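You operate a simulated robot arm through the tools that you are given. There is no shell and no other tool. Be economical: measure what you need, move in short steps, check, and stop when the job is done.

You are at the controls of a simulated robot arm. One attempt, no reset.

## Task
Get all three cones running at 80C.
Fine: wait till all three lamps are green.
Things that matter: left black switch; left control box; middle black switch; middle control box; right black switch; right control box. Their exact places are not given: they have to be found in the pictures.

It is judged by the outcome, as a careful person would: the job done as asked, and still so three seconds after it is handed in. It fails if anything else is knocked over, pushed out of place, dropped, spilled or broken.

## Robot
A 7-joint arm with a two-finger gripper, on a carriage that runs on a rail from [-2, 903] to [3, -1477] (x, y) and turns from -3.491 to 2.304 rad about z. Base frame: it is fixed where the carriage stands at the start and does not move with it; the origin is on the floor, on the carriage's upright axis, x ahead of it, y to its left, z up; the surface under the hand at the start is at about z = 818. Readings come in mm, rad, newtons and seconds.
Its first joint turns from -2.601 to 2.601 rad. Places, roughly: left black switch [800, -500, 1000]; left control box [900, -500, 900]; middle black switch [800, -900, 1000]; middle control box [900, -900, 900]; right black switch [800, -1300, 1000]; right control box [900, -1300, 900]. Payload 2.45 kg.
The TCP is the grasp point between the finger pads, 26 mm short of the fingertips. In the tool frame z runs along the fingers and y along their closing line. Largest opening 96 mm; the body of the gripper starts 69 mm behind the TCP.
Orientation is told as [roll, pitch, yaw] about the base's x, y, z axes, in that order, counted from this pose: with the fingers straight down and closing along the base's y, the tool's x points along the base's -x, its y along +y and its z along -z.

## Interface
- The arm moves only by the tool apply_moves. Its arguments are lists of equal length, an entry for each row: "delta_pos": the shift along the tool's x, y, z in mm, a list of three; "angular": the turn, a rotation vector about the tool's x, y, z in rad, a list of three; "hand": the opening, from 0 (shut) to 1 (fully open). In form: {"delta_pos": [[tx, ty, tz], ...], "angular": [[rx, ry, rz], ...], "hand": [hand, ...]}. A call has 1 to 12 rows; each row shifts and turns the commanded pose from where the row before left it, along the tool's axes as they then stand. Each row takes 0.2 s and may step no farther than 50 mm and 0.15 rad from the row before; otherwise, or with a gripper value out of range, the whole call is refused. Where a pose cannot be reached the arm comes as near as it can. A force on the tool above 40 N (or 10 N above the force at the start of the call, whichever is more), or a blocked arm, ends the call early, and 0.2 s more pass. Each finger halts on what it meets, pressing with about 42 N; the grip force reading is that of the motor and also rises with nothing between the fingers. The clock runs only during rows and for 0.2 s after the last one: add rows that do not move to give the fingers time. It gives the time, the measured TCP pose, the force on the tool (base axes), the opening and the grip force at its end, in the units of the frame above (readings bear some noise), with the torque about the TCP (base axes, N m) and any sound that the robot's microphone picked up, and new pictures: "show" is both (left out), scene, wrist or none.
- Cameras (640 x 400 px; columns grow to the right, rows downward): "scene" is now at [17.5, 103.2, 1694.9]; the picture's right is [-0.74, -0.68, 0.00], its down [-0.34, 0.37, -0.86] and it looks along [0.59, -0.64, -0.50] (base axes); focal length 255 px, centre (320, 200). "wrist" rides on the gripper at [82, 3, -98] in the tool frame; the picture's right is [-0.04, 1.00, 0.00], its down [-0.73, -0.03, -0.68] and it looks along [-0.68, -0.03, 0.73] (tool axes); focal length 256 px, centre (320, 200).
- raise_lower(by): slides the trunk up (or, below 0, down) by that many mm; the arm and the scene camera ride with it, the base frame stays. It gives what a move gives, with no picture.
- base_move(legs): drives the robot by 1 to 6 legs, each [ahead, left, turn to the left] in mm, mm and rad, along the robot's own axes; the way and the turn of a leg run together, so that a leg with both is an arc; at most 1500 mm and 3.142 rad a leg. The arm and the cameras ride along, it lands a little off, and it stops where it bumps. It keeps to its track: a leg is cut to what the track allows. It gives what a move gives, and a new picture of the scene camera.
- aim_head(pan, tilt): turns the head with the scene camera to pan (to the left, within 2.705 rad either way) and tilt (down, from -0.506 to 1.204), counted from straight ahead of the robot. It gives what a move gives, and a new picture of the scene camera.
- locate(camera, pixels): for up to 12 pixels [column, row] of the newest picture of that camera ("zoom" is the newest enlarged one), the place [x, y, z] in the base frame of the surface seen there, good to about 3 mm. It takes no simulated time.
- inspect(camera, box): a new picture of the part [left, top, right, bottom] of that camera's present view, enlarged. It takes no simulated time.
- close_job(): hands the job in; it is judged then, once.

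Go step by step. Measure first, check grasps and placings, and put right what went wrong. The budget is 80 turns and 260 pictures, counting those below and the enlarged ones. Unless the task says otherwise, let go and move clear before handing in, and close with one line.

The tools are called after "Emit:" as name(argument=value, ...) on one line, values as JSON. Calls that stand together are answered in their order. apply_moves: Moves the arm, as the interface text tells. Its arguments: {"type":"object","properties":{"delta_pos":{"type":"array","items":{"type":"array","items":{"type":"number"}}},"angular":{"type":"array","items":{"type":"array","items":{"type":"number"}}},"hand":{"type":"array","items":{"type":"number"}},"show":{"type":"string","enum":["both","scene","wrist","none"]}},"required":["delta_pos","angular","hand"]} The other tools are called the same way: raise_lower (by) slides the trunk up or down; base_move (legs) drives the base; aim_head (pan, tilt) turns the head that bears the scene camera; locate (camera, pixels) gives the place of the surface under pixels of a picture; inspect (camera, box) takes an enlarged picture of a part of a camera's view; close_job () hands the job in.

At the start:

```text
clock: 0.0
tool_pos: [803.9, -436.0, 1259.6]
tool_rot: [0.001, 0.0, 0.002]
force: [-0.6, -0.9, -0.1]
torque: [0.02, 0.01, 0.0]
finger_gap: 96.3
gripper_force: 0.1
trunk travel left (down, up): [-675.0, 35.0]
robot x, y, heading: [-0.3, 2.0, 0.003]
head pan, tilt: [-0.827, 0.527]
```

scene: 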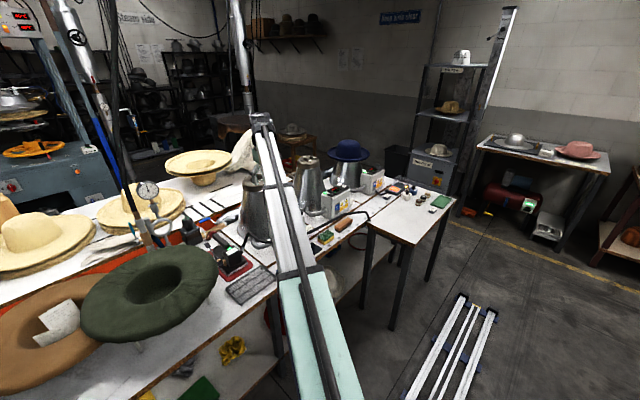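
wrist: 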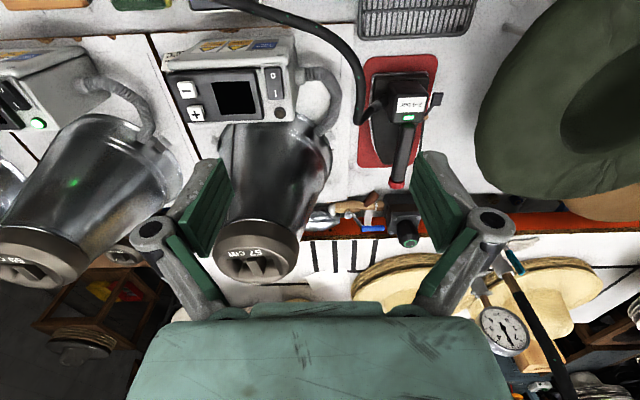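

The wrist picture shows a control box with −/+ keys, a display and a 0/I switch at about (230,95), and a second box at the left edge. I'll enlarge both views.

Emit:
inspect(camera="wrist", box=[140, 20, 360, 160])

Emit:
inspect(camera="scene", box=[220, 120, 460, 270])

Emit:
locate(camera="wrist", pixels=[[187, 90], [196, 113], [237, 98], [272, 78], [275, 95], [279, 112], [180, 60], [285, 45], [38, 124], [15, 95], [250, 180], [260, 260]])

```text
2.86 times, centred on (250, 90) of wrist
```

zoom: 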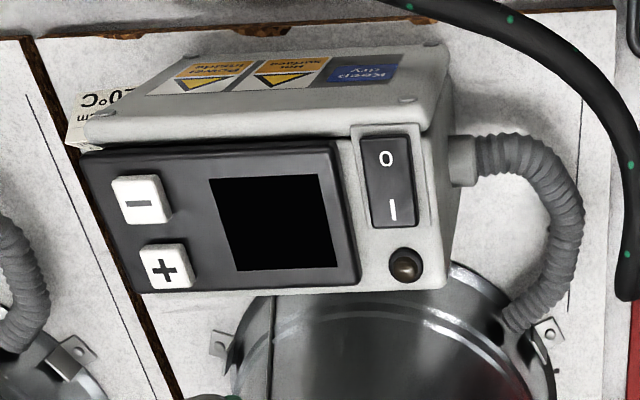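

```text
2.67 times, centred on (340, 195) of scene
```

zoom: 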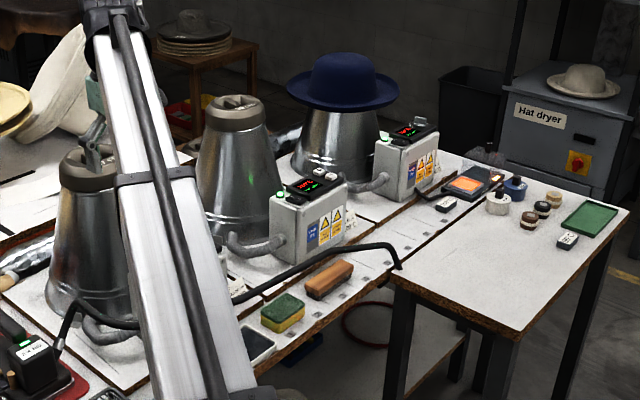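

```text
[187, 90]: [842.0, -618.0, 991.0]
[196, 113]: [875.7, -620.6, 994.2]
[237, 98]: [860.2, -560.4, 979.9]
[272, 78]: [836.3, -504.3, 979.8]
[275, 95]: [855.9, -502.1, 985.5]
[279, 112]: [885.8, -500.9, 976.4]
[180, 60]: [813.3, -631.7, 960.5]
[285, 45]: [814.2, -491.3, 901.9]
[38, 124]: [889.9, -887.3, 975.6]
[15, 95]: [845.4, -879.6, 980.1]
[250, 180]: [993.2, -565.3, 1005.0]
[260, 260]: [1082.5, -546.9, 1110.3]
```

The left box is dark, while the middle and right ones are on. I'll read their displays, and measure the hat and the hanging items before driving.

Emit:
inspect(camera="scene", box=[310, 160, 390, 210])

Emit:
locate(camera="scene", pixels=[[348, 143], [330, 158], [366, 158], [308, 160], [246, 60], [238, 30], [370, 172], [338, 190], [150, 190], [95, 110]])

Emit:
inspect(camera="scene", box=[360, 150, 440, 200])

```text
8.00 times, centred on (350, 185) of scene
```

zoom: 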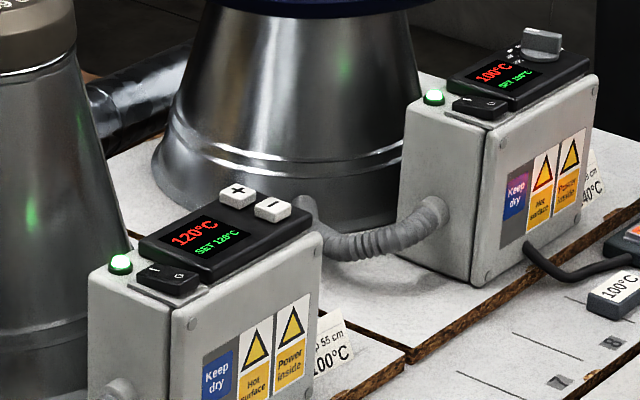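

```text
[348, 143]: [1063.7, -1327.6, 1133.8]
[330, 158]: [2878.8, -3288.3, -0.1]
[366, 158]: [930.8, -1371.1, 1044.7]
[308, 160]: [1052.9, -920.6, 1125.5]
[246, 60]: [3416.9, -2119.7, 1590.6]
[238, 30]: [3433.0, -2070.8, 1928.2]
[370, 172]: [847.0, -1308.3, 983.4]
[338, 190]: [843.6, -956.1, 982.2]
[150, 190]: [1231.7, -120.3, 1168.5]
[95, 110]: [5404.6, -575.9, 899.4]
```

```text
8.00 times, centred on (400, 175) of scene
```

zoom: 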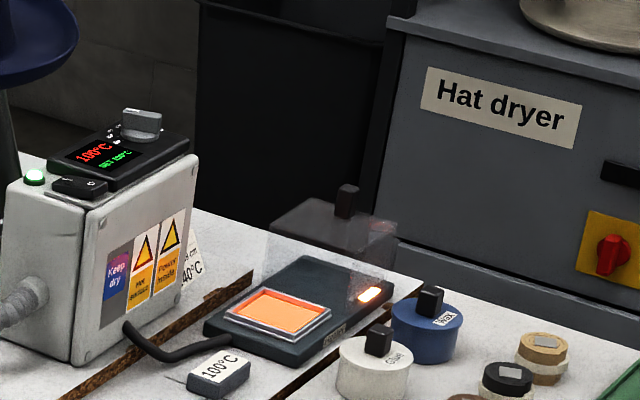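

Middle reads 120 with SET 120 (keys), right about 100 with a knob, left is off. I'll drive along the rail so the robot stands opposite the left box.

Emit:
base_move(legs=[[0, -500, 0]])

```text
clock: 2.9
tool_pos: [807.9, -914.5, 1258.7]
tool_rot: [0.0, 0.0, 0.008]
force: [-0.2, -1.0, -0.2]
torque: [0.02, 0.0, -0.01]
finger_gap: 95.9
gripper_force: 0.1
trunk travel left (down, up): [-675.0, 35.0]
robot x, y, heading: [0.7, -485.8, 0.006]
head pan, tilt: [-0.827, 0.527]
```

scene: 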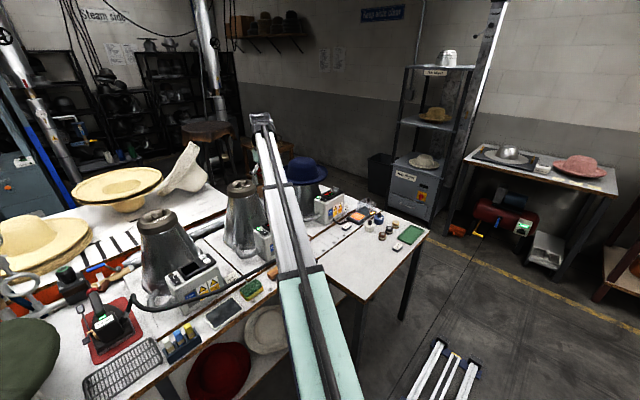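

Now at y≈−486. I'll shut the hand and carry it back at height over the left box, to (803,−500), then look with the wrist camera.

Emit:
apply_moves(delta_pos=[[0, 46, 0], [0, 46, 0], [0, 46, 0], [0, 46, 0], [0, 46, 0], [0, 46, 0], [0, 46, 0], [0, 46, 0], [0, 46, 0], [0, 0, 0]], angular=[[0, 0, 0], [0, 0, 0], [0, 0, 0], [0, 0, 0], [0, 0, 0], [0, 0, 0], [0, 0, 0], [0, 0, 0], [0, 0, 0], [0, 0, 0]], hand=[0, 0, 0, 0, 0, 0, 0, 0, 0, 0], show="both")

```text
clock: 5.1
tool_pos: [801.3, -499.7, 1259.2]
tool_rot: [-0.001, 0.0, 0.005]
force: [0.3, -0.4, 0.3]
torque: [-0.01, -0.01, 0.04]
finger_gap: 0.2
gripper_force: 28.7
trunk travel left (down, up): [-675.0, 35.0]
robot x, y, heading: [-2.9, -482.6, 0.01]
head pan, tilt: [-0.827, 0.527]
```

scene: 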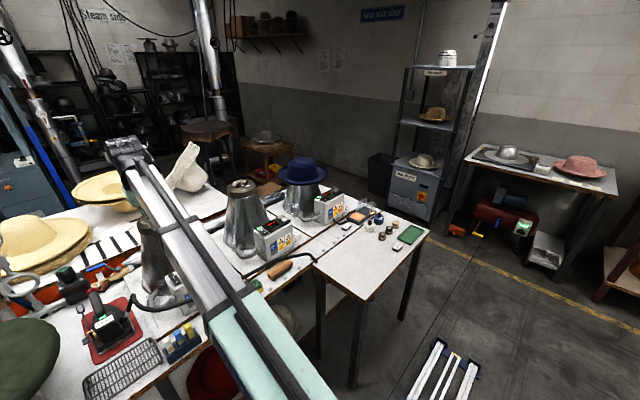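
wrist: 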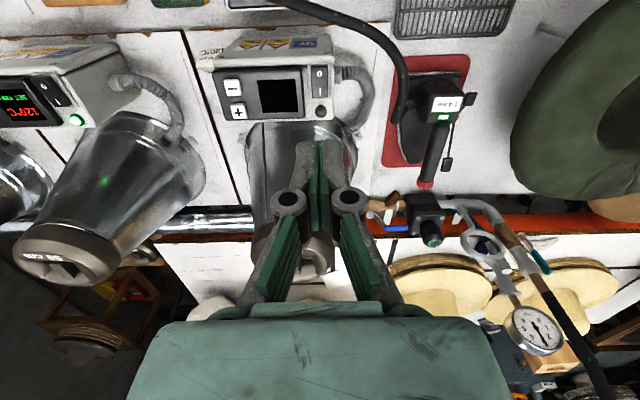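

The hand is above the left box. I'll zoom on its panel for precise places of the switch, lamp and keys.

Emit:
inspect(camera="wrist", box=[205, 50, 345, 138])

```text
4.55 times, centred on (275, 94) of wrist
```

zoom: 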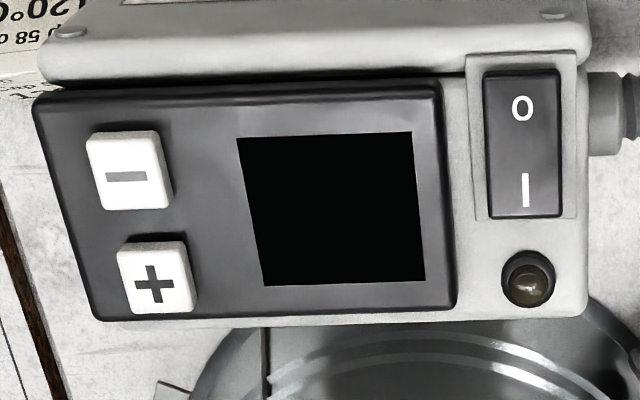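

Emit:
locate(camera="zoom", pixels=[[522, 78], [522, 108], [524, 140], [525, 175], [526, 205], [526, 285], [126, 178], [155, 285], [500, 140], [550, 140], [90, 140], [155, 240]])

```text
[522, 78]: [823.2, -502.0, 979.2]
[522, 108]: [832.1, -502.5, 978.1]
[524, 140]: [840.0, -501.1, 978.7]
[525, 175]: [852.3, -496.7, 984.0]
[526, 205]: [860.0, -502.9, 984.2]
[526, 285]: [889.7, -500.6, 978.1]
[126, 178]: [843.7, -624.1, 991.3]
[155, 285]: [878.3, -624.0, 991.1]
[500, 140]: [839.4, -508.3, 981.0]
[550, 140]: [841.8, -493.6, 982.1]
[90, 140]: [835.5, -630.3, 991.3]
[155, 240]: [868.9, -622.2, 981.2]
```

The rocker runs x 821–863 with its I end raised at about z 984. I'll go above (856,−501) and descend to TCP z≈1020.

Emit:
apply_moves(delta_pos=[[-27, 0, 0], [-28, -1, 0], [0, 0, 48], [0, 0, 48], [0, 0, 48], [0, 0, 48], [0, 0, 46], [0, 0, 0]], angular=[[0, 0, 0], [0, 0, 0], [0, 0, 0], [0, 0, 0], [0, 0, 0], [0, 0, 0], [0, 0, 0], [0, 0, 0]], hand=[0, 0, 0, 0, 0, 0, 0, 0], show="both")

```text
clock: 6.9
tool_pos: [859.3, -500.3, 1017.3]
tool_rot: [0.0, -0.001, 0.008]
force: [-0.3, -0.4, -0.3]
torque: [0.02, 0.0, -0.02]
finger_gap: 0.0
gripper_force: 28.2
trunk travel left (down, up): [-675.0, 35.0]
robot x, y, heading: [-2.0, -487.7, 0.013]
head pan, tilt: [-0.827, 0.527]
```

scene: 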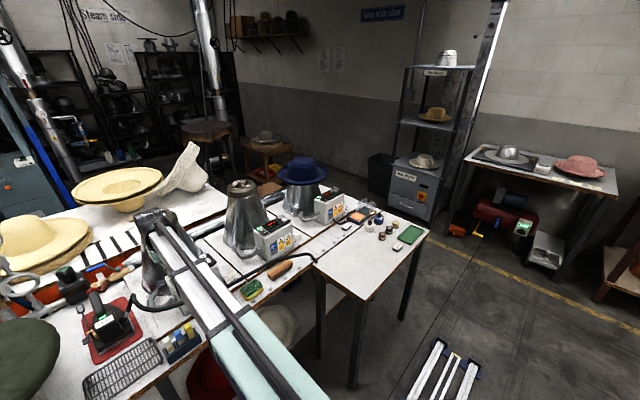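
wrist: 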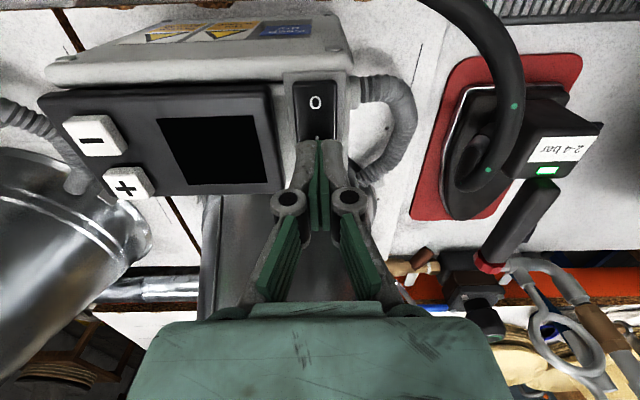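

The tip sits just over the I half. I'll press down in small steps and come back up.

Emit:
apply_moves(delta_pos=[[2, 0, 4], [0, 0, 3], [0, 0, 3], [0, 0, 3], [0, 0, 0]], angular=[[0, 0, 0], [0, 0, 0], [0, 0, 0], [0, 0, 0], [0, 0, 0]], hand=[0, 0, 0, 0, 0], show="wrist")

```text
clock: 8.1
tool_pos: [855.7, -501.1, 1007.5]
tool_rot: [0.0, 0.001, 0.008]
force: [0.5, 0.7, 0.6]
torque: [-0.01, 0.01, 0.0]
finger_gap: 0.1
gripper_force: 28.4
trunk travel left (down, up): [-675.0, 35.0]
robot x, y, heading: [1.8, -487.1, 0.008]
head pan, tilt: [-0.827, 0.527]
```

wrist: 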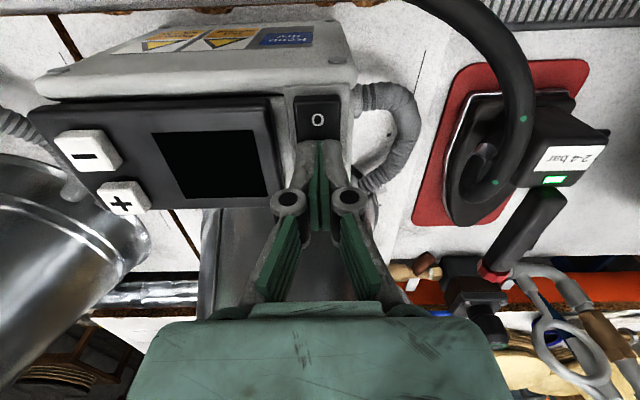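

No contact force yet, so I'll press a bit deeper.

Emit:
apply_moves(delta_pos=[[0, 0, 2], [0, 0, 2], [0, 0, 2], [0, 0, 0]], angular=[[0, 0, 0], [0, 0, 0], [0, 0, 0], [0, 0, 0]], hand=[0, 0, 0, 0], show="wrist")

```text
clock: 9.1
tool_pos: [857.7, -501.4, 1006.1]
tool_rot: [-0.003, -0.01, 0.007]
force: [0.1, -1.0, 17.7]
torque: [0.02, 0.22, -0.04]
finger_gap: 6.2
gripper_force: 28.6
trunk travel left (down, up): [-675.0, 35.0]
robot x, y, heading: [1.1, -487.5, 0.008]
head pan, tilt: [-0.827, 0.527]
stopped in row 4: the force on the tool passed its limit at 41 N (the readings are from after the stop); the commanded pose is now the measured one
```

wrist: 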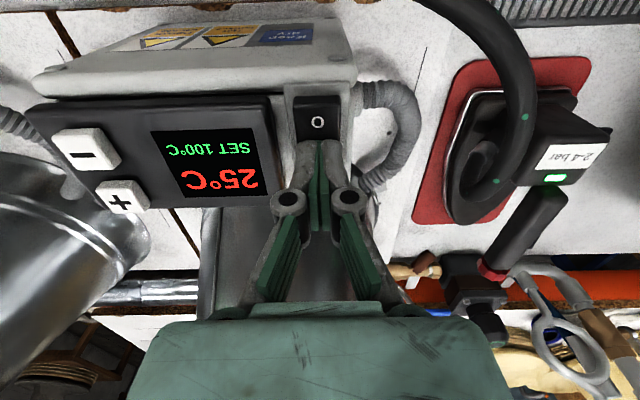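

Left is on: 25 °C, SET 100. I'll rise and go above the − key at (843,−624).

Emit:
apply_moves(delta_pos=[[0, 0, -20], [0, 0, -20], [7, -40, 0], [7, -41, 0], [0, -42, 0], [0, 0, 20], [0, 0, 0]], angular=[[0, 0, 0], [0, 0, 0], [0, 0, 0], [0, 0, 0], [0, 0, 0], [0, 0, 0], [0, 0, 0]], hand=[0, 0, 0, 0, 0, 0, 0], show="wrist")

```text
clock: 10.7
tool_pos: [847.0, -621.3, 1023.2]
tool_rot: [0.001, -0.006, 0.008]
force: [-0.5, -0.7, 1.3]
torque: [-0.01, 0.01, 0.01]
finger_gap: 0.0
gripper_force: 28.7
trunk travel left (down, up): [-675.0, 35.0]
robot x, y, heading: [2.3, -486.4, 0.009]
head pan, tilt: [-0.827, 0.527]
```

wrist: 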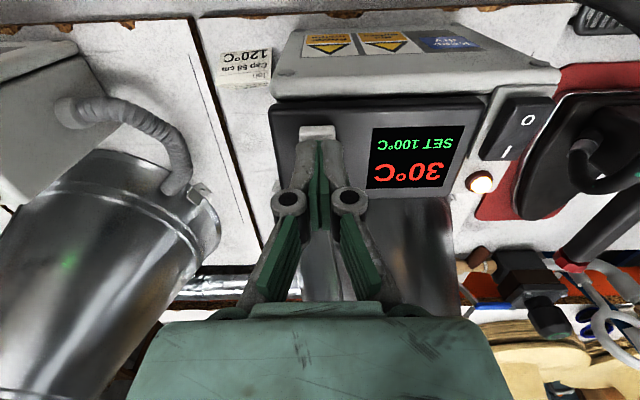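

It's heating (30 °C, amber lamp). The tip is about 6 mm above the − key; I'll press in small steps.

Emit:
apply_moves(delta_pos=[[4, -1, 3], [0, 0, 3], [0, 0, 2], [0, 0, 0]], angular=[[0, 0, 0], [0, 0, 0], [0, 0, 0], [0, 0, 0]], hand=[0, 0, 0, 0], show="wrist")

```text
clock: 11.7
tool_pos: [841.2, -625.2, 1016.5]
tool_rot: [0.001, -0.003, 0.007]
force: [0.0, 0.0, 0.7]
torque: [-0.03, 0.01, 0.01]
finger_gap: 6.0
gripper_force: 28.6
trunk travel left (down, up): [-675.0, 35.0]
robot x, y, heading: [-0.4, -482.6, 0.01]
head pan, tilt: [-0.827, 0.527]
```

wrist: 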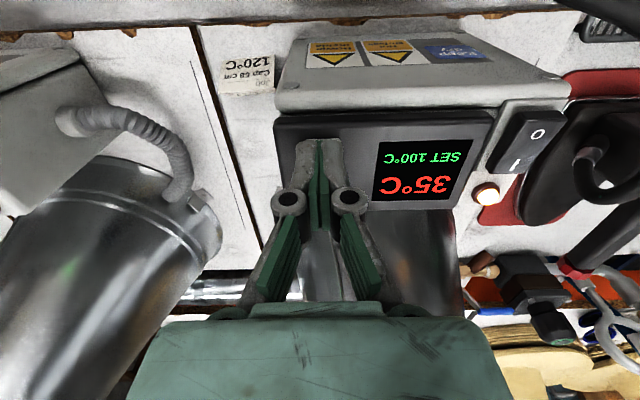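

Emit:
apply_moves(delta_pos=[[0, 0, 2], [0, 0, 1.5], [0, 0, 0]], angular=[[0, 0, 0], [0, 0, 0], [0, 0, 0]], hand=[0, 0, 0], show="wrist")

```text
clock: 12.5
tool_pos: [840.9, -625.6, 1012.9]
tool_rot: [-0.002, -0.004, 0.008]
force: [0.9, -1.5, 1.3]
torque: [-0.02, -0.02, -0.01]
finger_gap: 5.9
gripper_force: 28.1
trunk travel left (down, up): [-675.0, 35.0]
robot x, y, heading: [1.1, -483.8, 0.009]
head pan, tilt: [-0.827, 0.527]
heard: click
```

wrist: 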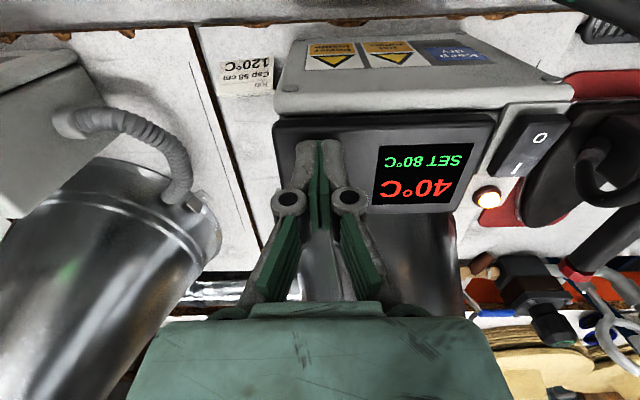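

One click brought SET to 80 °C on the left. I'll rise clear and drive to the middle box.

Emit:
apply_moves(delta_pos=[[0, 0, -20], [0, 0, -45], [0, 0, -45], [0, 0, -45], [0, 0, -45], [0, 0, 0]], angular=[[0, 0, 0], [0, 0, 0], [0, 0, 0], [0, 0, 0], [0, 0, 0], [0, 0, 0]], hand=[0, 0, 0, 0, 0, 0], show="wrist")

Emit:
base_move(legs=[[0, -400, 0]])

Emit:
inspect(camera="wrist", box=[160, 0, 640, 300])

```text
clock: 13.9
tool_pos: [841.1, -625.2, 1211.0]
tool_rot: [0.0, -0.004, 0.009]
force: [0.0, 0.5, 1.2]
torque: [0.0, 0.0, 0.04]
finger_gap: 0.0
gripper_force: 28.5
trunk travel left (down, up): [-675.0, 35.0]
robot x, y, heading: [0.4, -484.0, 0.006]
head pan, tilt: [-0.827, 0.527]
```

wrist: 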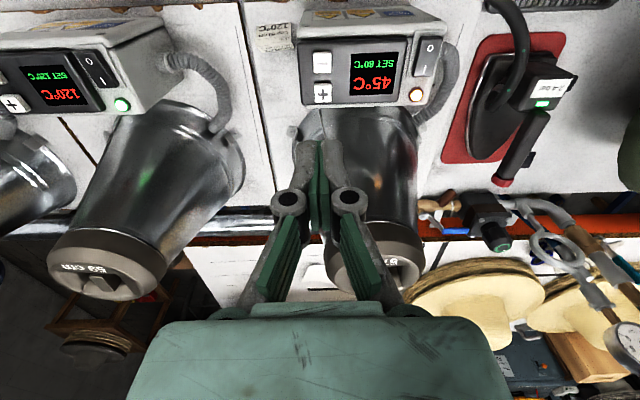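

```text
clock: 16.4
tool_pos: [841.7, -1022.5, 1210.8]
tool_rot: [0.0, -0.005, 0.007]
force: [-1.1, 0.2, -0.3]
torque: [0.02, 0.02, 0.01]
finger_gap: 0.1
gripper_force: 28.9
trunk travel left (down, up): [-675.0, 35.0]
robot x, y, heading: [3.7, -885.5, 0.004]
head pan, tilt: [-0.827, 0.527]
```

scene: 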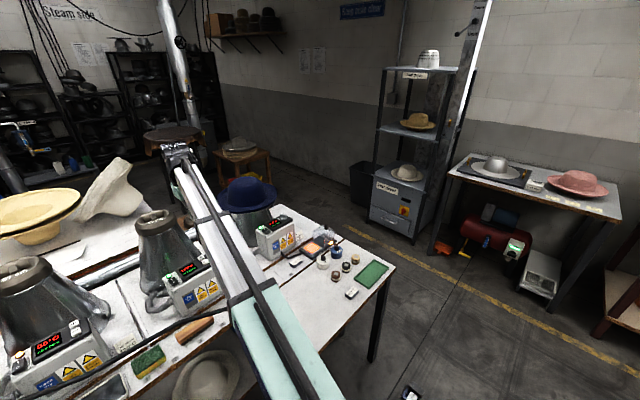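

```text
1.33 times, centred on (400, 150) of wrist
```

zoom: 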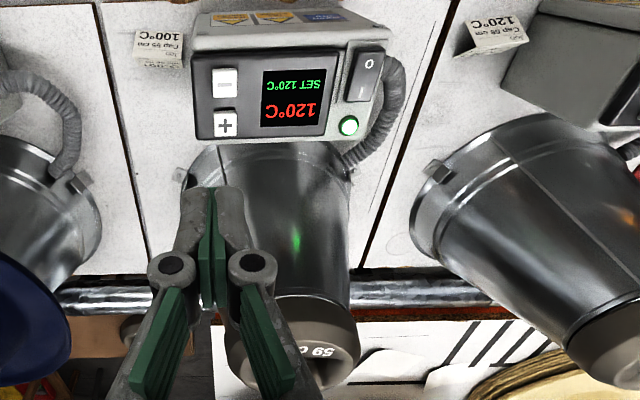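

The middle shows 120/SET 120 and its − key is at zoom (226,83). I'll measure it.

Emit:
locate(camera="zoom", pixels=[[226, 74], [226, 83], [216, 83], [235, 83], [226, 94], [226, 120], [226, 125]])

```text
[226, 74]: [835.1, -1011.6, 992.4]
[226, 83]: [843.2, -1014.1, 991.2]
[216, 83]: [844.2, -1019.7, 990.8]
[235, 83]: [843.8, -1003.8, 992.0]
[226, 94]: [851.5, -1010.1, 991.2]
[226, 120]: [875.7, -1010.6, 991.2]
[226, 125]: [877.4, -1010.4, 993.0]
```

The − key centre is (843,−1012). I'll move over it and descend to 1021.

Emit:
apply_moves(delta_pos=[[0, 10, 0], [0, 0, 48], [0, 0, 48], [0, 0, 48], [0, 0, 46], [0, 0, 0]], angular=[[0, 0, 0], [0, 0, 0], [0, 0, 0], [0, 0, 0], [0, 0, 0], [0, 0, 0]], hand=[0, 0, 0, 0, 0, 0], show="wrist")

```text
clock: 17.8
tool_pos: [848.1, -1013.9, 1017.2]
tool_rot: [0.0, -0.002, 0.008]
force: [0.1, 0.1, 1.5]
torque: [-0.02, 0.0, -0.01]
finger_gap: 6.1
gripper_force: 28.8
trunk travel left (down, up): [-675.0, 35.0]
robot x, y, heading: [1.4, -879.9, 0.004]
head pan, tilt: [-0.827, 0.527]
```

wrist: 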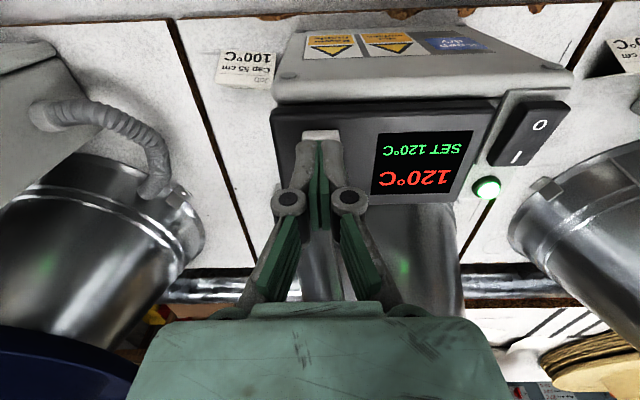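

Emit:
apply_moves(delta_pos=[[5, 1, 0], [0, 0, 2], [0, 0, 2], [0, 0, 0]], angular=[[0, 0, 0], [0, 0, 0], [0, 0, 0], [0, 0, 0]], hand=[0, 0, 0, 0], show="wrist")

```text
clock: 18.8
tool_pos: [839.7, -1012.1, 1015.1]
tool_rot: [0.0, -0.004, 0.007]
force: [-0.3, 0.1, 2.3]
torque: [0.01, 0.0, -0.01]
finger_gap: 6.0
gripper_force: 28.4
trunk travel left (down, up): [-675.0, 35.0]
robot x, y, heading: [2.4, -886.5, 0.012]
head pan, tilt: [-0.827, 0.527]
```

wrist: 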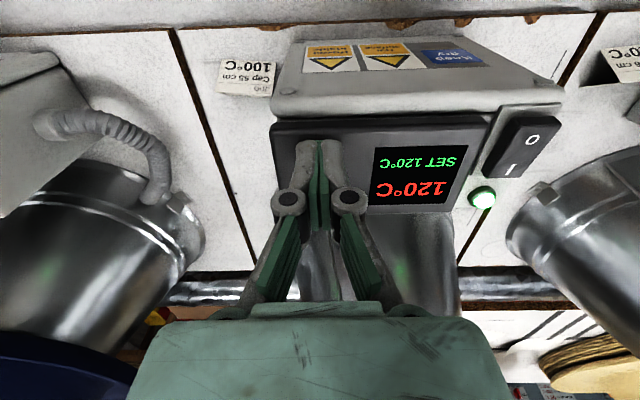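

Emit:
apply_moves(delta_pos=[[0, 0, 2.5], [0, 0, 0]], angular=[[0, 0, 0], [0, 0, 0]], hand=[0, 0], show="wrist")

```text
clock: 19.4
tool_pos: [839.3, -1013.1, 1012.9]
tool_rot: [0.0, -0.003, 0.009]
force: [0.8, 0.8, 2.0]
torque: [0.03, -0.01, 0.0]
finger_gap: 5.7
gripper_force: 28.5
trunk travel left (down, up): [-675.0, 35.0]
robot x, y, heading: [2.0, -883.6, 0.006]
head pan, tilt: [-0.827, 0.527]
heard: click
```

wrist: 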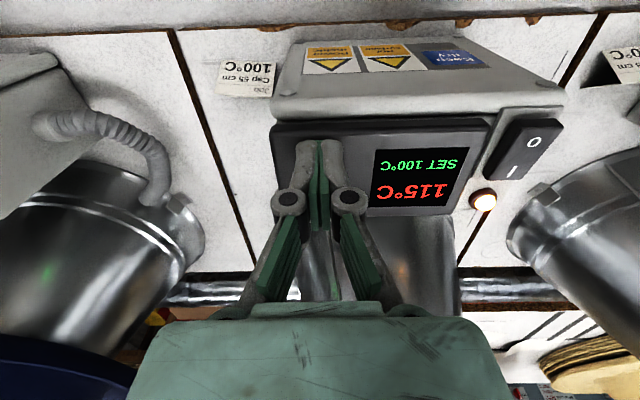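

One click took SET to 100. I'll lift 8 mm and press once more.

Emit:
apply_moves(delta_pos=[[0, 0, -8], [0, 0, 0], [0, 0, 4], [0, 0, 4], [0, 0, 0.5]], angular=[[0, 0, 0], [0, 0, 0], [0, 0, 0], [0, 0, 0], [0, 0, 0]], hand=[0, 0, 0, 0, 0], show="wrist")

```text
clock: 20.6
tool_pos: [836.8, -1011.1, 1014.1]
tool_rot: [-0.001, -0.004, 0.006]
force: [0.7, -1.8, 2.3]
torque: [-0.06, -0.03, -0.03]
finger_gap: 6.2
gripper_force: 28.5
trunk travel left (down, up): [-675.0, 35.0]
robot x, y, heading: [4.8, -882.4, 0.005]
head pan, tilt: [-0.827, 0.527]
heard: click
```

wrist: 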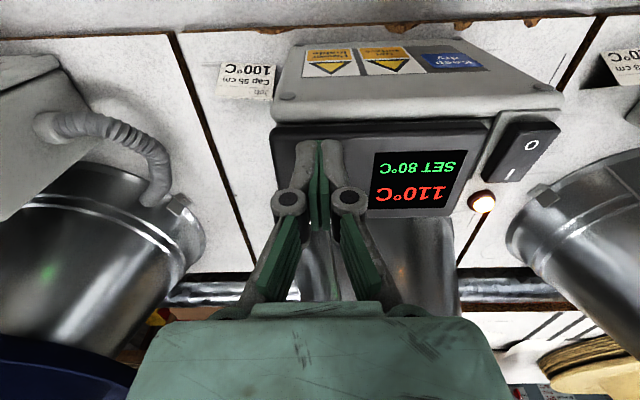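

Middle is SET 80. Rising clear and driving to the right box.

Emit:
apply_moves(delta_pos=[[0, 0, -20], [0, 0, -48], [0, 0, -48], [0, 0, -48], [10, 0, -48], [0, 0, -30], [0, 0, 0]], angular=[[0, 0, 0], [0, 0, 0], [0, 0, 0], [0, 0, 0], [0, 0, 0], [0, 0, 0], [0, 0, 0]], hand=[0, 0, 0, 0, 0, 0, 0], show="wrist")

Emit:
base_move(legs=[[0, -400, 0]])

Emit:
inspect(camera="wrist", box=[80, 0, 640, 350])

```text
clock: 22.2
tool_pos: [828.7, -1010.6, 1256.4]
tool_rot: [-0.001, -0.002, 0.006]
force: [-0.3, 0.1, 0.3]
torque: [0.03, -0.01, 0.03]
finger_gap: 0.0
gripper_force: 28.5
trunk travel left (down, up): [-675.0, 35.0]
robot x, y, heading: [3.0, -876.7, 0.005]
head pan, tilt: [-0.827, 0.527]
```

wrist: 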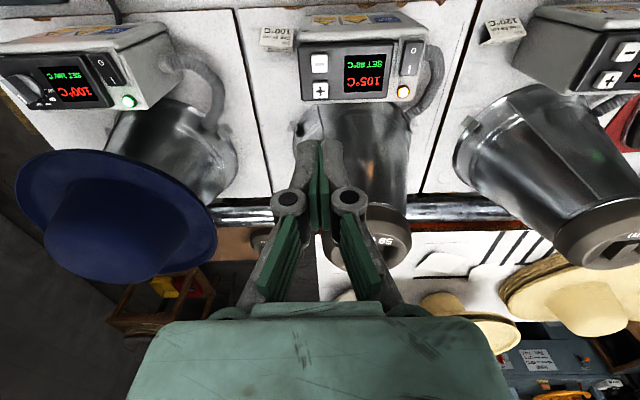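

```text
clock: 24.6
tool_pos: [830.3, -1405.1, 1255.7]
tool_rot: [0.001, -0.005, 0.012]
force: [0.4, 0.5, -0.4]
torque: [0.0, 0.0, -0.01]
finger_gap: 0.1
gripper_force: 28.6
trunk travel left (down, up): [-675.0, 35.0]
robot x, y, heading: [6.0, -1280.1, 0.01]
head pan, tilt: [-0.827, 0.527]
```

scene: 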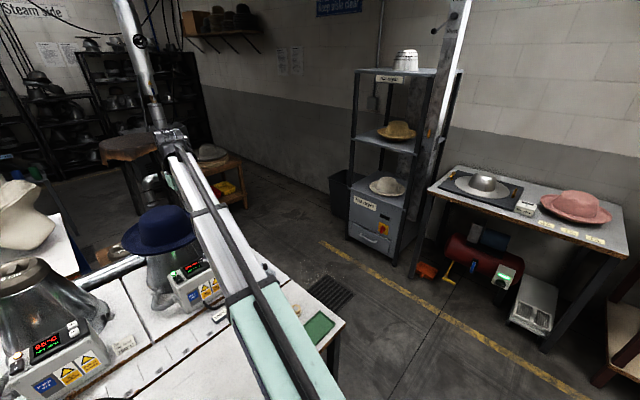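

```text
1.14 times, centred on (360, 175) of wrist
```

zoom: 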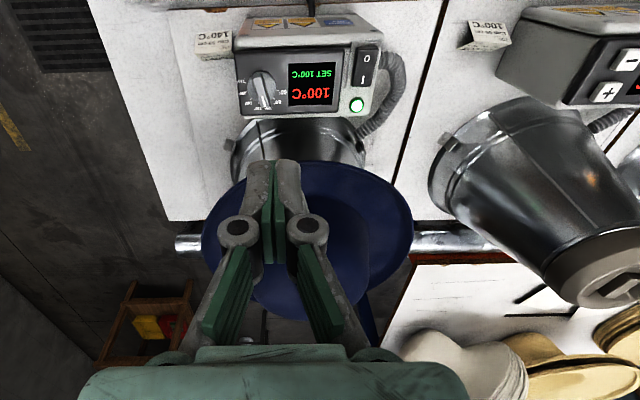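

The right box has a knob, reading 100/SET 100. I'll zoom in on the dial.

Emit:
inspect(camera="wrist", box=[270, 30, 430, 130])

Emit:
locate(camera="wrist", pixels=[[320, 150], [270, 170], [400, 160], [330, 240]])

```text
4.00 times, centred on (350, 80) of wrist
```

zoom: 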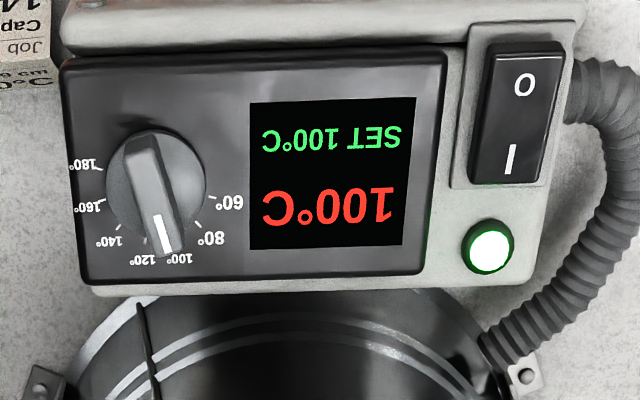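

```text
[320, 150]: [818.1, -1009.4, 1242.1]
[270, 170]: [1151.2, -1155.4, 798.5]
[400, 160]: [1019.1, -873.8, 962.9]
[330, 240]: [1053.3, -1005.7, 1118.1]
```

Emit:
locate(camera="zoom", pixels=[[133, 140], [145, 180], [160, 225], [168, 252], [199, 225], [213, 198], [145, 255], [115, 190], [195, 190], [85, 160], [97, 167], [118, 228]])

```text
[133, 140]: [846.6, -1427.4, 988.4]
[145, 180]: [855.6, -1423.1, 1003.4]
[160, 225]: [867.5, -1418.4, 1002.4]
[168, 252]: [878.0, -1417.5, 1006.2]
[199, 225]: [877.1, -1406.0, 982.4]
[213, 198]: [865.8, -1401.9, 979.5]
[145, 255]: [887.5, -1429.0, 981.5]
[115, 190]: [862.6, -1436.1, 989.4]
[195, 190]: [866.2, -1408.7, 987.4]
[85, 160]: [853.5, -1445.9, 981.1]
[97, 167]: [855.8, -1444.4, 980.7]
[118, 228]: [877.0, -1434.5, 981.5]
```

The bar on the knob is centred near (863,−1422), top z≈1004, pointing about 18° from +x. The 80 mark is about 31° further counter-clockwise. Before going down I'll measure the hat brim for clearance.

Emit:
inspect(camera="wrist", box=[220, 100, 480, 300])

```text
2.00 times, centred on (350, 200) of wrist
```

zoom: 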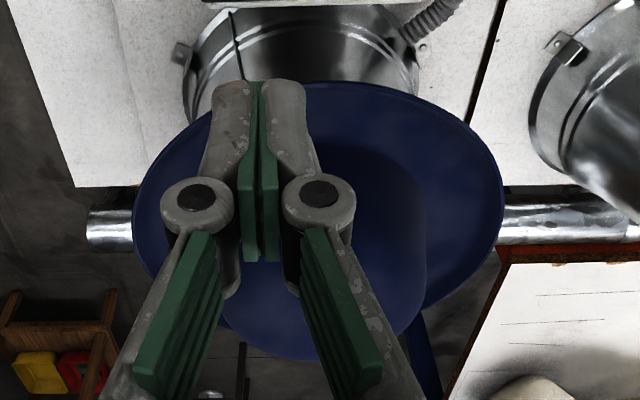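

Emit:
locate(camera="zoom", pixels=[[340, 84], [410, 95], [200, 122], [170, 150], [140, 190], [500, 200], [350, 115], [390, 180], [205, 105]])

```text
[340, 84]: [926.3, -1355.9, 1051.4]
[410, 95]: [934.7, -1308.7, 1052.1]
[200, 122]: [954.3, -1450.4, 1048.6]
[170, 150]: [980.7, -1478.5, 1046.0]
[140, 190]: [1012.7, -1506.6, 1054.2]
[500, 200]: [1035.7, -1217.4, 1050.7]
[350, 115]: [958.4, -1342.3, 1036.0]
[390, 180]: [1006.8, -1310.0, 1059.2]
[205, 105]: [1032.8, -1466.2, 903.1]
```

The brim's nearest edge is x≈925 at z 1050, which leaves room for the hand at x 863. I'll go over the knob, yaw 0.3 rad to line up with the bar, open to about 35 mm, and descend partway.

Emit:
apply_moves(delta_pos=[[-33, -17, 0], [0, 0, 0], [0, 0, 0], [0, 0, 45], [0, 0, 45], [0, 0, 45], [0, 0, 45], [0, 0, 0]], angular=[[0, 0, 0], [0, 0, -0.15], [0, 0, -0.15], [0, 0, 0], [0, 0, 0], [0, 0, 0], [0, 0, 0], [0, 0, 0]], hand=[0.37, 0.37, 0.37, 0.37, 0.37, 0.37, 0.37, 0.37], show="both")

```text
clock: 26.4
tool_pos: [864.8, -1422.6, 1076.7]
tool_rot: [-0.002, -0.003, 0.311]
force: [0.6, -0.3, -0.1]
torque: [-0.01, -0.02, -0.04]
finger_gap: 35.4
gripper_force: 0.0
trunk travel left (down, up): [-675.0, 35.0]
robot x, y, heading: [1.2, -1278.0, 0.013]
head pan, tilt: [-0.827, 0.527]
```

scene: 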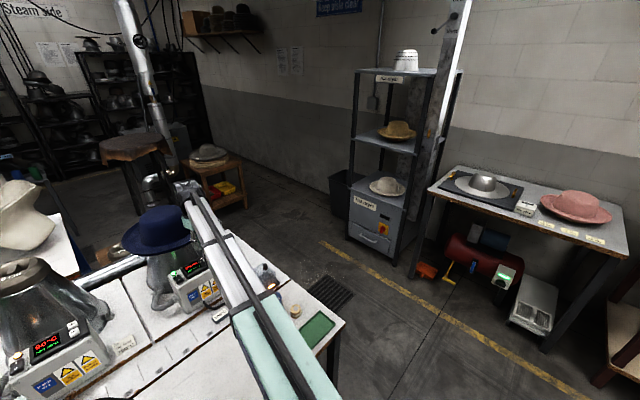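
wrist: 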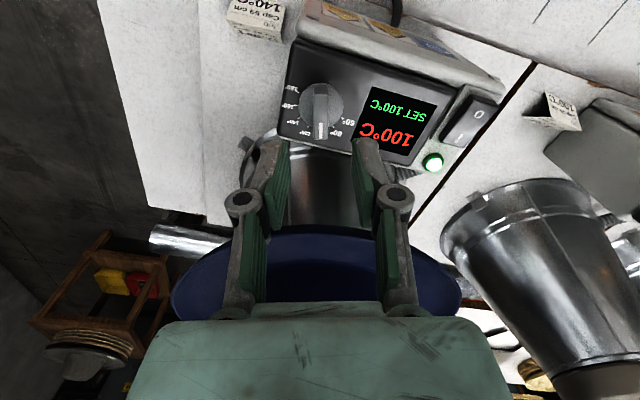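

The bar is upright in the wrist picture, aligned with the fingers. Descending 42 mm to check centring.

Emit:
apply_moves(delta_pos=[[0, 0, 22], [0, 0, 20], [0, 0, 0]], angular=[[0, 0, 0], [0, 0, 0], [0, 0, 0]], hand=[0.37, 0.37, 0.37], show="wrist")

Emit:
inspect(camera="wrist", box=[240, 70, 440, 195])

```text
clock: 27.2
tool_pos: [865.3, -1418.7, 1033.8]
tool_rot: [-0.003, -0.004, 0.31]
force: [0.0, -1.0, -0.5]
torque: [0.04, -0.02, 0.02]
finger_gap: 35.4
gripper_force: 0.2
trunk travel left (down, up): [-675.0, 35.0]
robot x, y, heading: [3.6, -1281.5, 0.008]
head pan, tilt: [-0.827, 0.527]
```

wrist: 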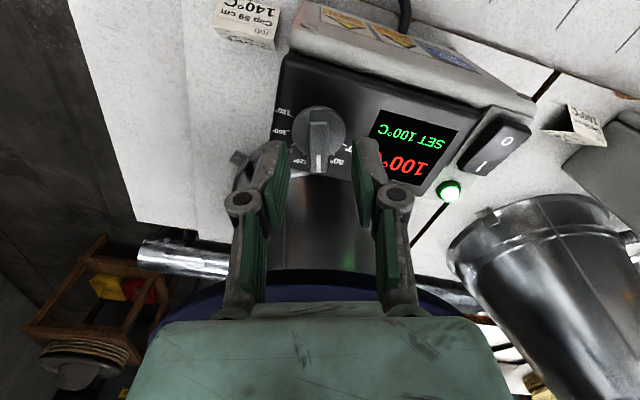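

```text
3.20 times, centred on (340, 132) of wrist
```

zoom: 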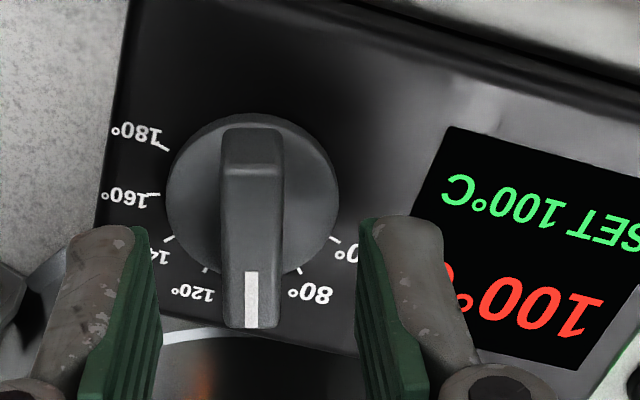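

Emit:
locate(camera="zoom", pixels=[[250, 160], [250, 190], [252, 250], [250, 300], [225, 250], [278, 250], [180, 195], [330, 195], [300, 272], [333, 240], [205, 270]])

```text
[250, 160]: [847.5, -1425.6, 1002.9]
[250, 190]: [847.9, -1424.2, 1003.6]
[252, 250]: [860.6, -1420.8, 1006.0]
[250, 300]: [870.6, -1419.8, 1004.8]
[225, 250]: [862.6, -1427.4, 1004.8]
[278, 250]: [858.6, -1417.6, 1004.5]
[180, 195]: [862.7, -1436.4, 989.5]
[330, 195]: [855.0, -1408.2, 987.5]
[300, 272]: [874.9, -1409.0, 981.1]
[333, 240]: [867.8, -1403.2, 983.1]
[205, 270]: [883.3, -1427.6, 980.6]
```

The bar centre is near (859.5,−1422). I'll shift 5 mm back, descend 16 mm, then close gently.

Emit:
apply_moves(delta_pos=[[5, 0.5, 6], [0, 0, 5], [0, 0, 4], [0, 0, 0], [0, 0, 0], [0, 0, 0]], angular=[[0, 0, 0], [0, 0, 0], [0, 0, 0], [0, 0, 0], [0, 0, 0], [0, 0, 0]], hand=[0.37, 0.37, 0.37, 0.2, 0.1, 0.05], show="wrist")

```text
clock: 28.6
tool_pos: [860.2, -1422.2, 1018.5]
tool_rot: [-0.001, -0.004, 0.31]
force: [-1.8, 0.6, -2.8]
torque: [0.14, -0.25, -0.04]
finger_gap: 11.1
gripper_force: 38.3
trunk travel left (down, up): [-675.0, 35.0]
robot x, y, heading: [3.9, -1277.7, 0.009]
head pan, tilt: [-0.827, 0.527]
```

wrist: 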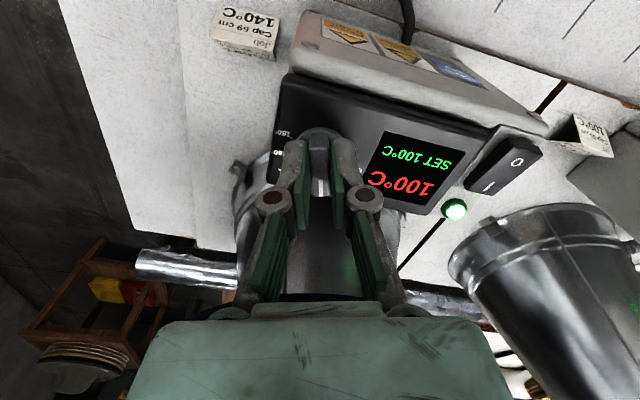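

Gripped with an 11 mm gap. I'll turn counter-clockwise (tool z negative) about 0.4 rad and read the display.

Emit:
apply_moves(delta_pos=[[0, 0, 0], [0, 0, 0], [0, 0, 0], [0, 0, 0], [0, 0, 0]], angular=[[0, 0, -0.1], [0, 0, -0.1], [0, 0, -0.1], [0, 0, -0.1], [0, 0, 0]], hand=[0.05, 0.05, 0.05, 0.05, 0.05], show="wrist")

```text
clock: 29.8
tool_pos: [860.6, -1423.2, 1017.5]
tool_rot: [-0.003, -0.002, 0.713]
force: [-3.1, -1.7, -7.2]
torque: [0.7, -0.74, 0.01]
finger_gap: 10.8
gripper_force: 38.1
trunk travel left (down, up): [-675.0, 35.0]
robot x, y, heading: [5.1, -1278.0, 0.01]
head pan, tilt: [-0.827, 0.527]
```

wrist: 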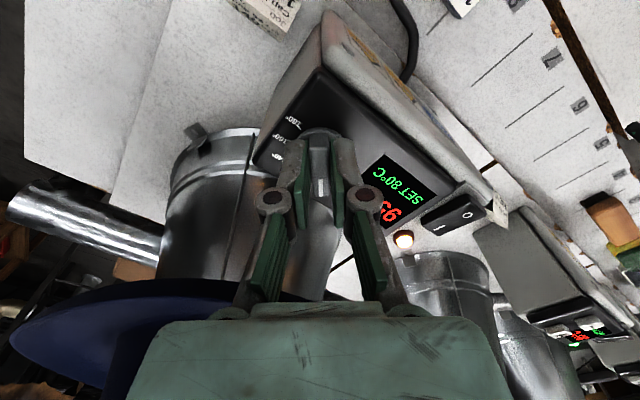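

SET now reads 80 °C. I'll add 0.06 rad to centre it on the mark, then open and rise.

Emit:
apply_moves(delta_pos=[[0, 0, 0], [0, 0, 0], [0, 0, 0], [0, 0, 0], [0, 0, -10], [0, 0, -20], [0, 0, -40], [0, 0, -45], [0, 0, 0]], angular=[[0, 0, -0.06], [0, 0, 0], [0, 0, 0], [0, 0, 0], [0, 0, 0], [0, 0, 0], [0, 0, 0], [0, 0, 0], [0, 0, 0]], hand=[0.05, 0.05, 0.37, 0.37, 0.37, 0.37, 0.37, 0.37, 0.37], show="wrist")

Emit:
inspect(camera="wrist", box=[200, 50, 640, 325])

```text
clock: 31.8
tool_pos: [858.5, -1424.4, 1133.8]
tool_rot: [-0.003, -0.006, 0.769]
force: [0.6, -0.3, -0.1]
torque: [0.01, 0.0, 0.01]
finger_gap: 35.4
gripper_force: 0.0
trunk travel left (down, up): [-675.0, 35.0]
robot x, y, heading: [0.5, -1278.3, 0.012]
head pan, tilt: [-0.827, 0.527]
```

wrist: 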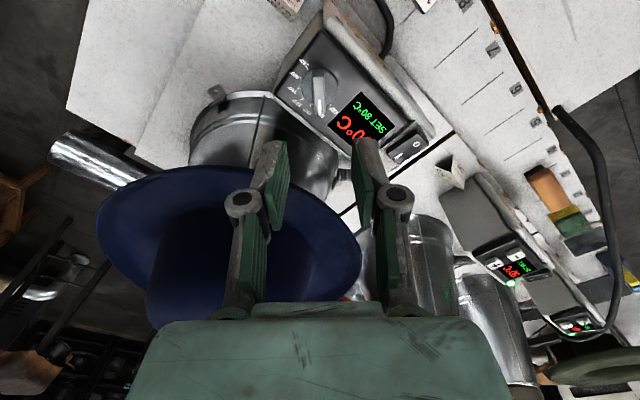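

```text
1.45 times, centred on (420, 188) of wrist
```

zoom: 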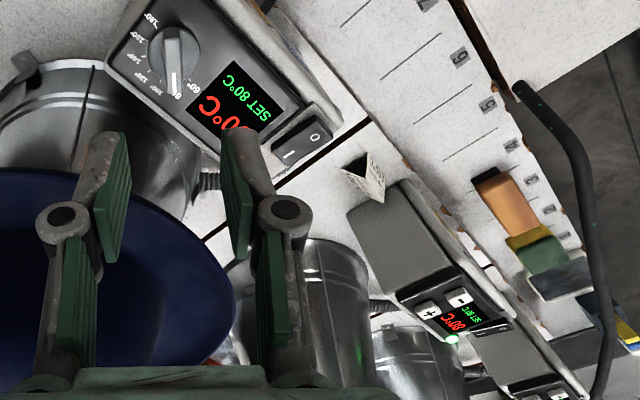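

The knob points at 80, and middle already shows 80 with a green lamp. I'll rise, turn back, and wait, then aim the head at all three.

Emit:
apply_moves(delta_pos=[[0, 0, -45], [0, 0, -45], [0, 0, -35], [0, 0, 0], [0, 0, 0], [0, 0, 0], [0, 0, 0], [0, 0, 0], [0, 0, 0]], angular=[[0, 0, 0], [0, 0, 0], [0, 0, 0], [0, 0, 0.15], [0, 0, 0.15], [0, 0, 0.15], [0, 0, 0.15], [0, 0, 0.15], [0, 0, 0]], hand=[0.37, 0.37, 0.37, 0.37, 0.37, 0.37, 0.37, 0.37, 0.37], show="wrist")

Emit:
aim_head(pan=0.3, tilt=0.6)

```text
clock: 33.8
tool_pos: [859.3, -1421.9, 1259.6]
tool_rot: [0.0, -0.004, 0.02]
force: [0.8, 0.3, -0.6]
torque: [-0.01, 0.01, -0.01]
finger_gap: 35.5
gripper_force: 0.1
trunk travel left (down, up): [-675.0, 35.0]
robot x, y, heading: [4.1, -1276.2, 0.008]
head pan, tilt: [-0.827, 0.527]
```

wrist: 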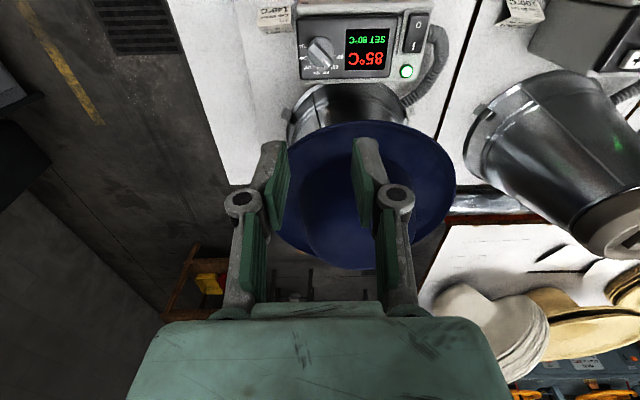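

```text
clock: 35.2
tool_pos: [859.9, -1422.6, 1258.9]
tool_rot: [-0.001, -0.003, 0.02]
force: [0.3, 0.9, 0.2]
torque: [0.03, 0.0, -0.01]
finger_gap: 35.7
gripper_force: 0.0
trunk travel left (down, up): [-675.0, 35.0]
robot x, y, heading: [3.6, -1279.6, 0.011]
head pan, tilt: [0.3, 0.6]
```

scene: 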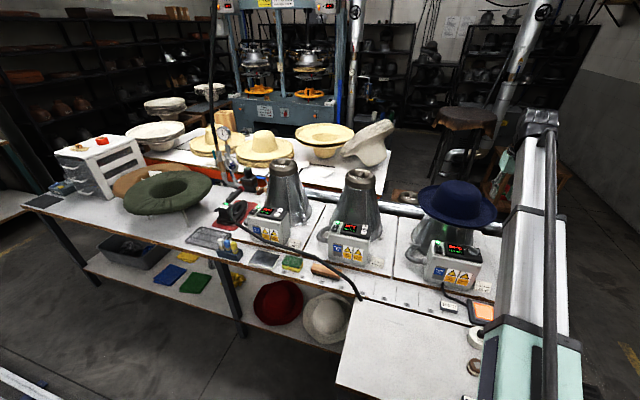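

All three boxes are in view, so I'll zoom on the displays and lamps.

Emit:
inspect(camera="scene", box=[240, 195, 370, 276])

Emit:
inspect(camera="scene", box=[420, 230, 500, 280])

```text
4.92 times, centred on (305, 236) of scene
```

zoom: 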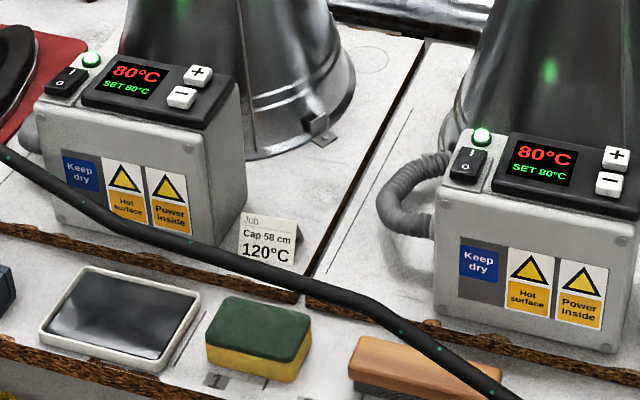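

```text
8.00 times, centred on (460, 255) of scene
```

zoom: 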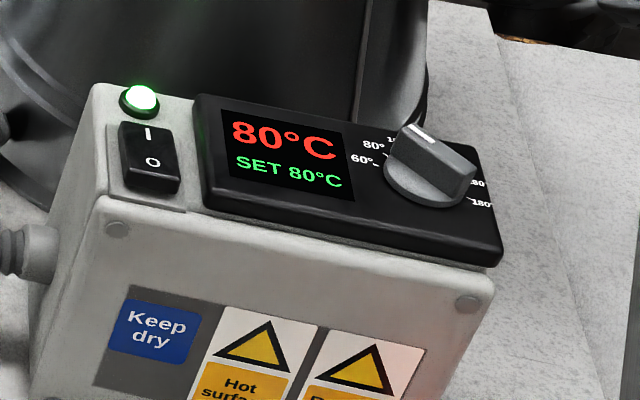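

All three read 80 °C with SET 80 °C and green lamps, and the hand is clear, so I'm handing in.

Emit:
close_job()

```text
The job is handed in.
```

All three cones are running at 80 °C: each display reads 80 °C with SET 80 °C, all three lamps are green, and I saw nothing knocked over or out of place.
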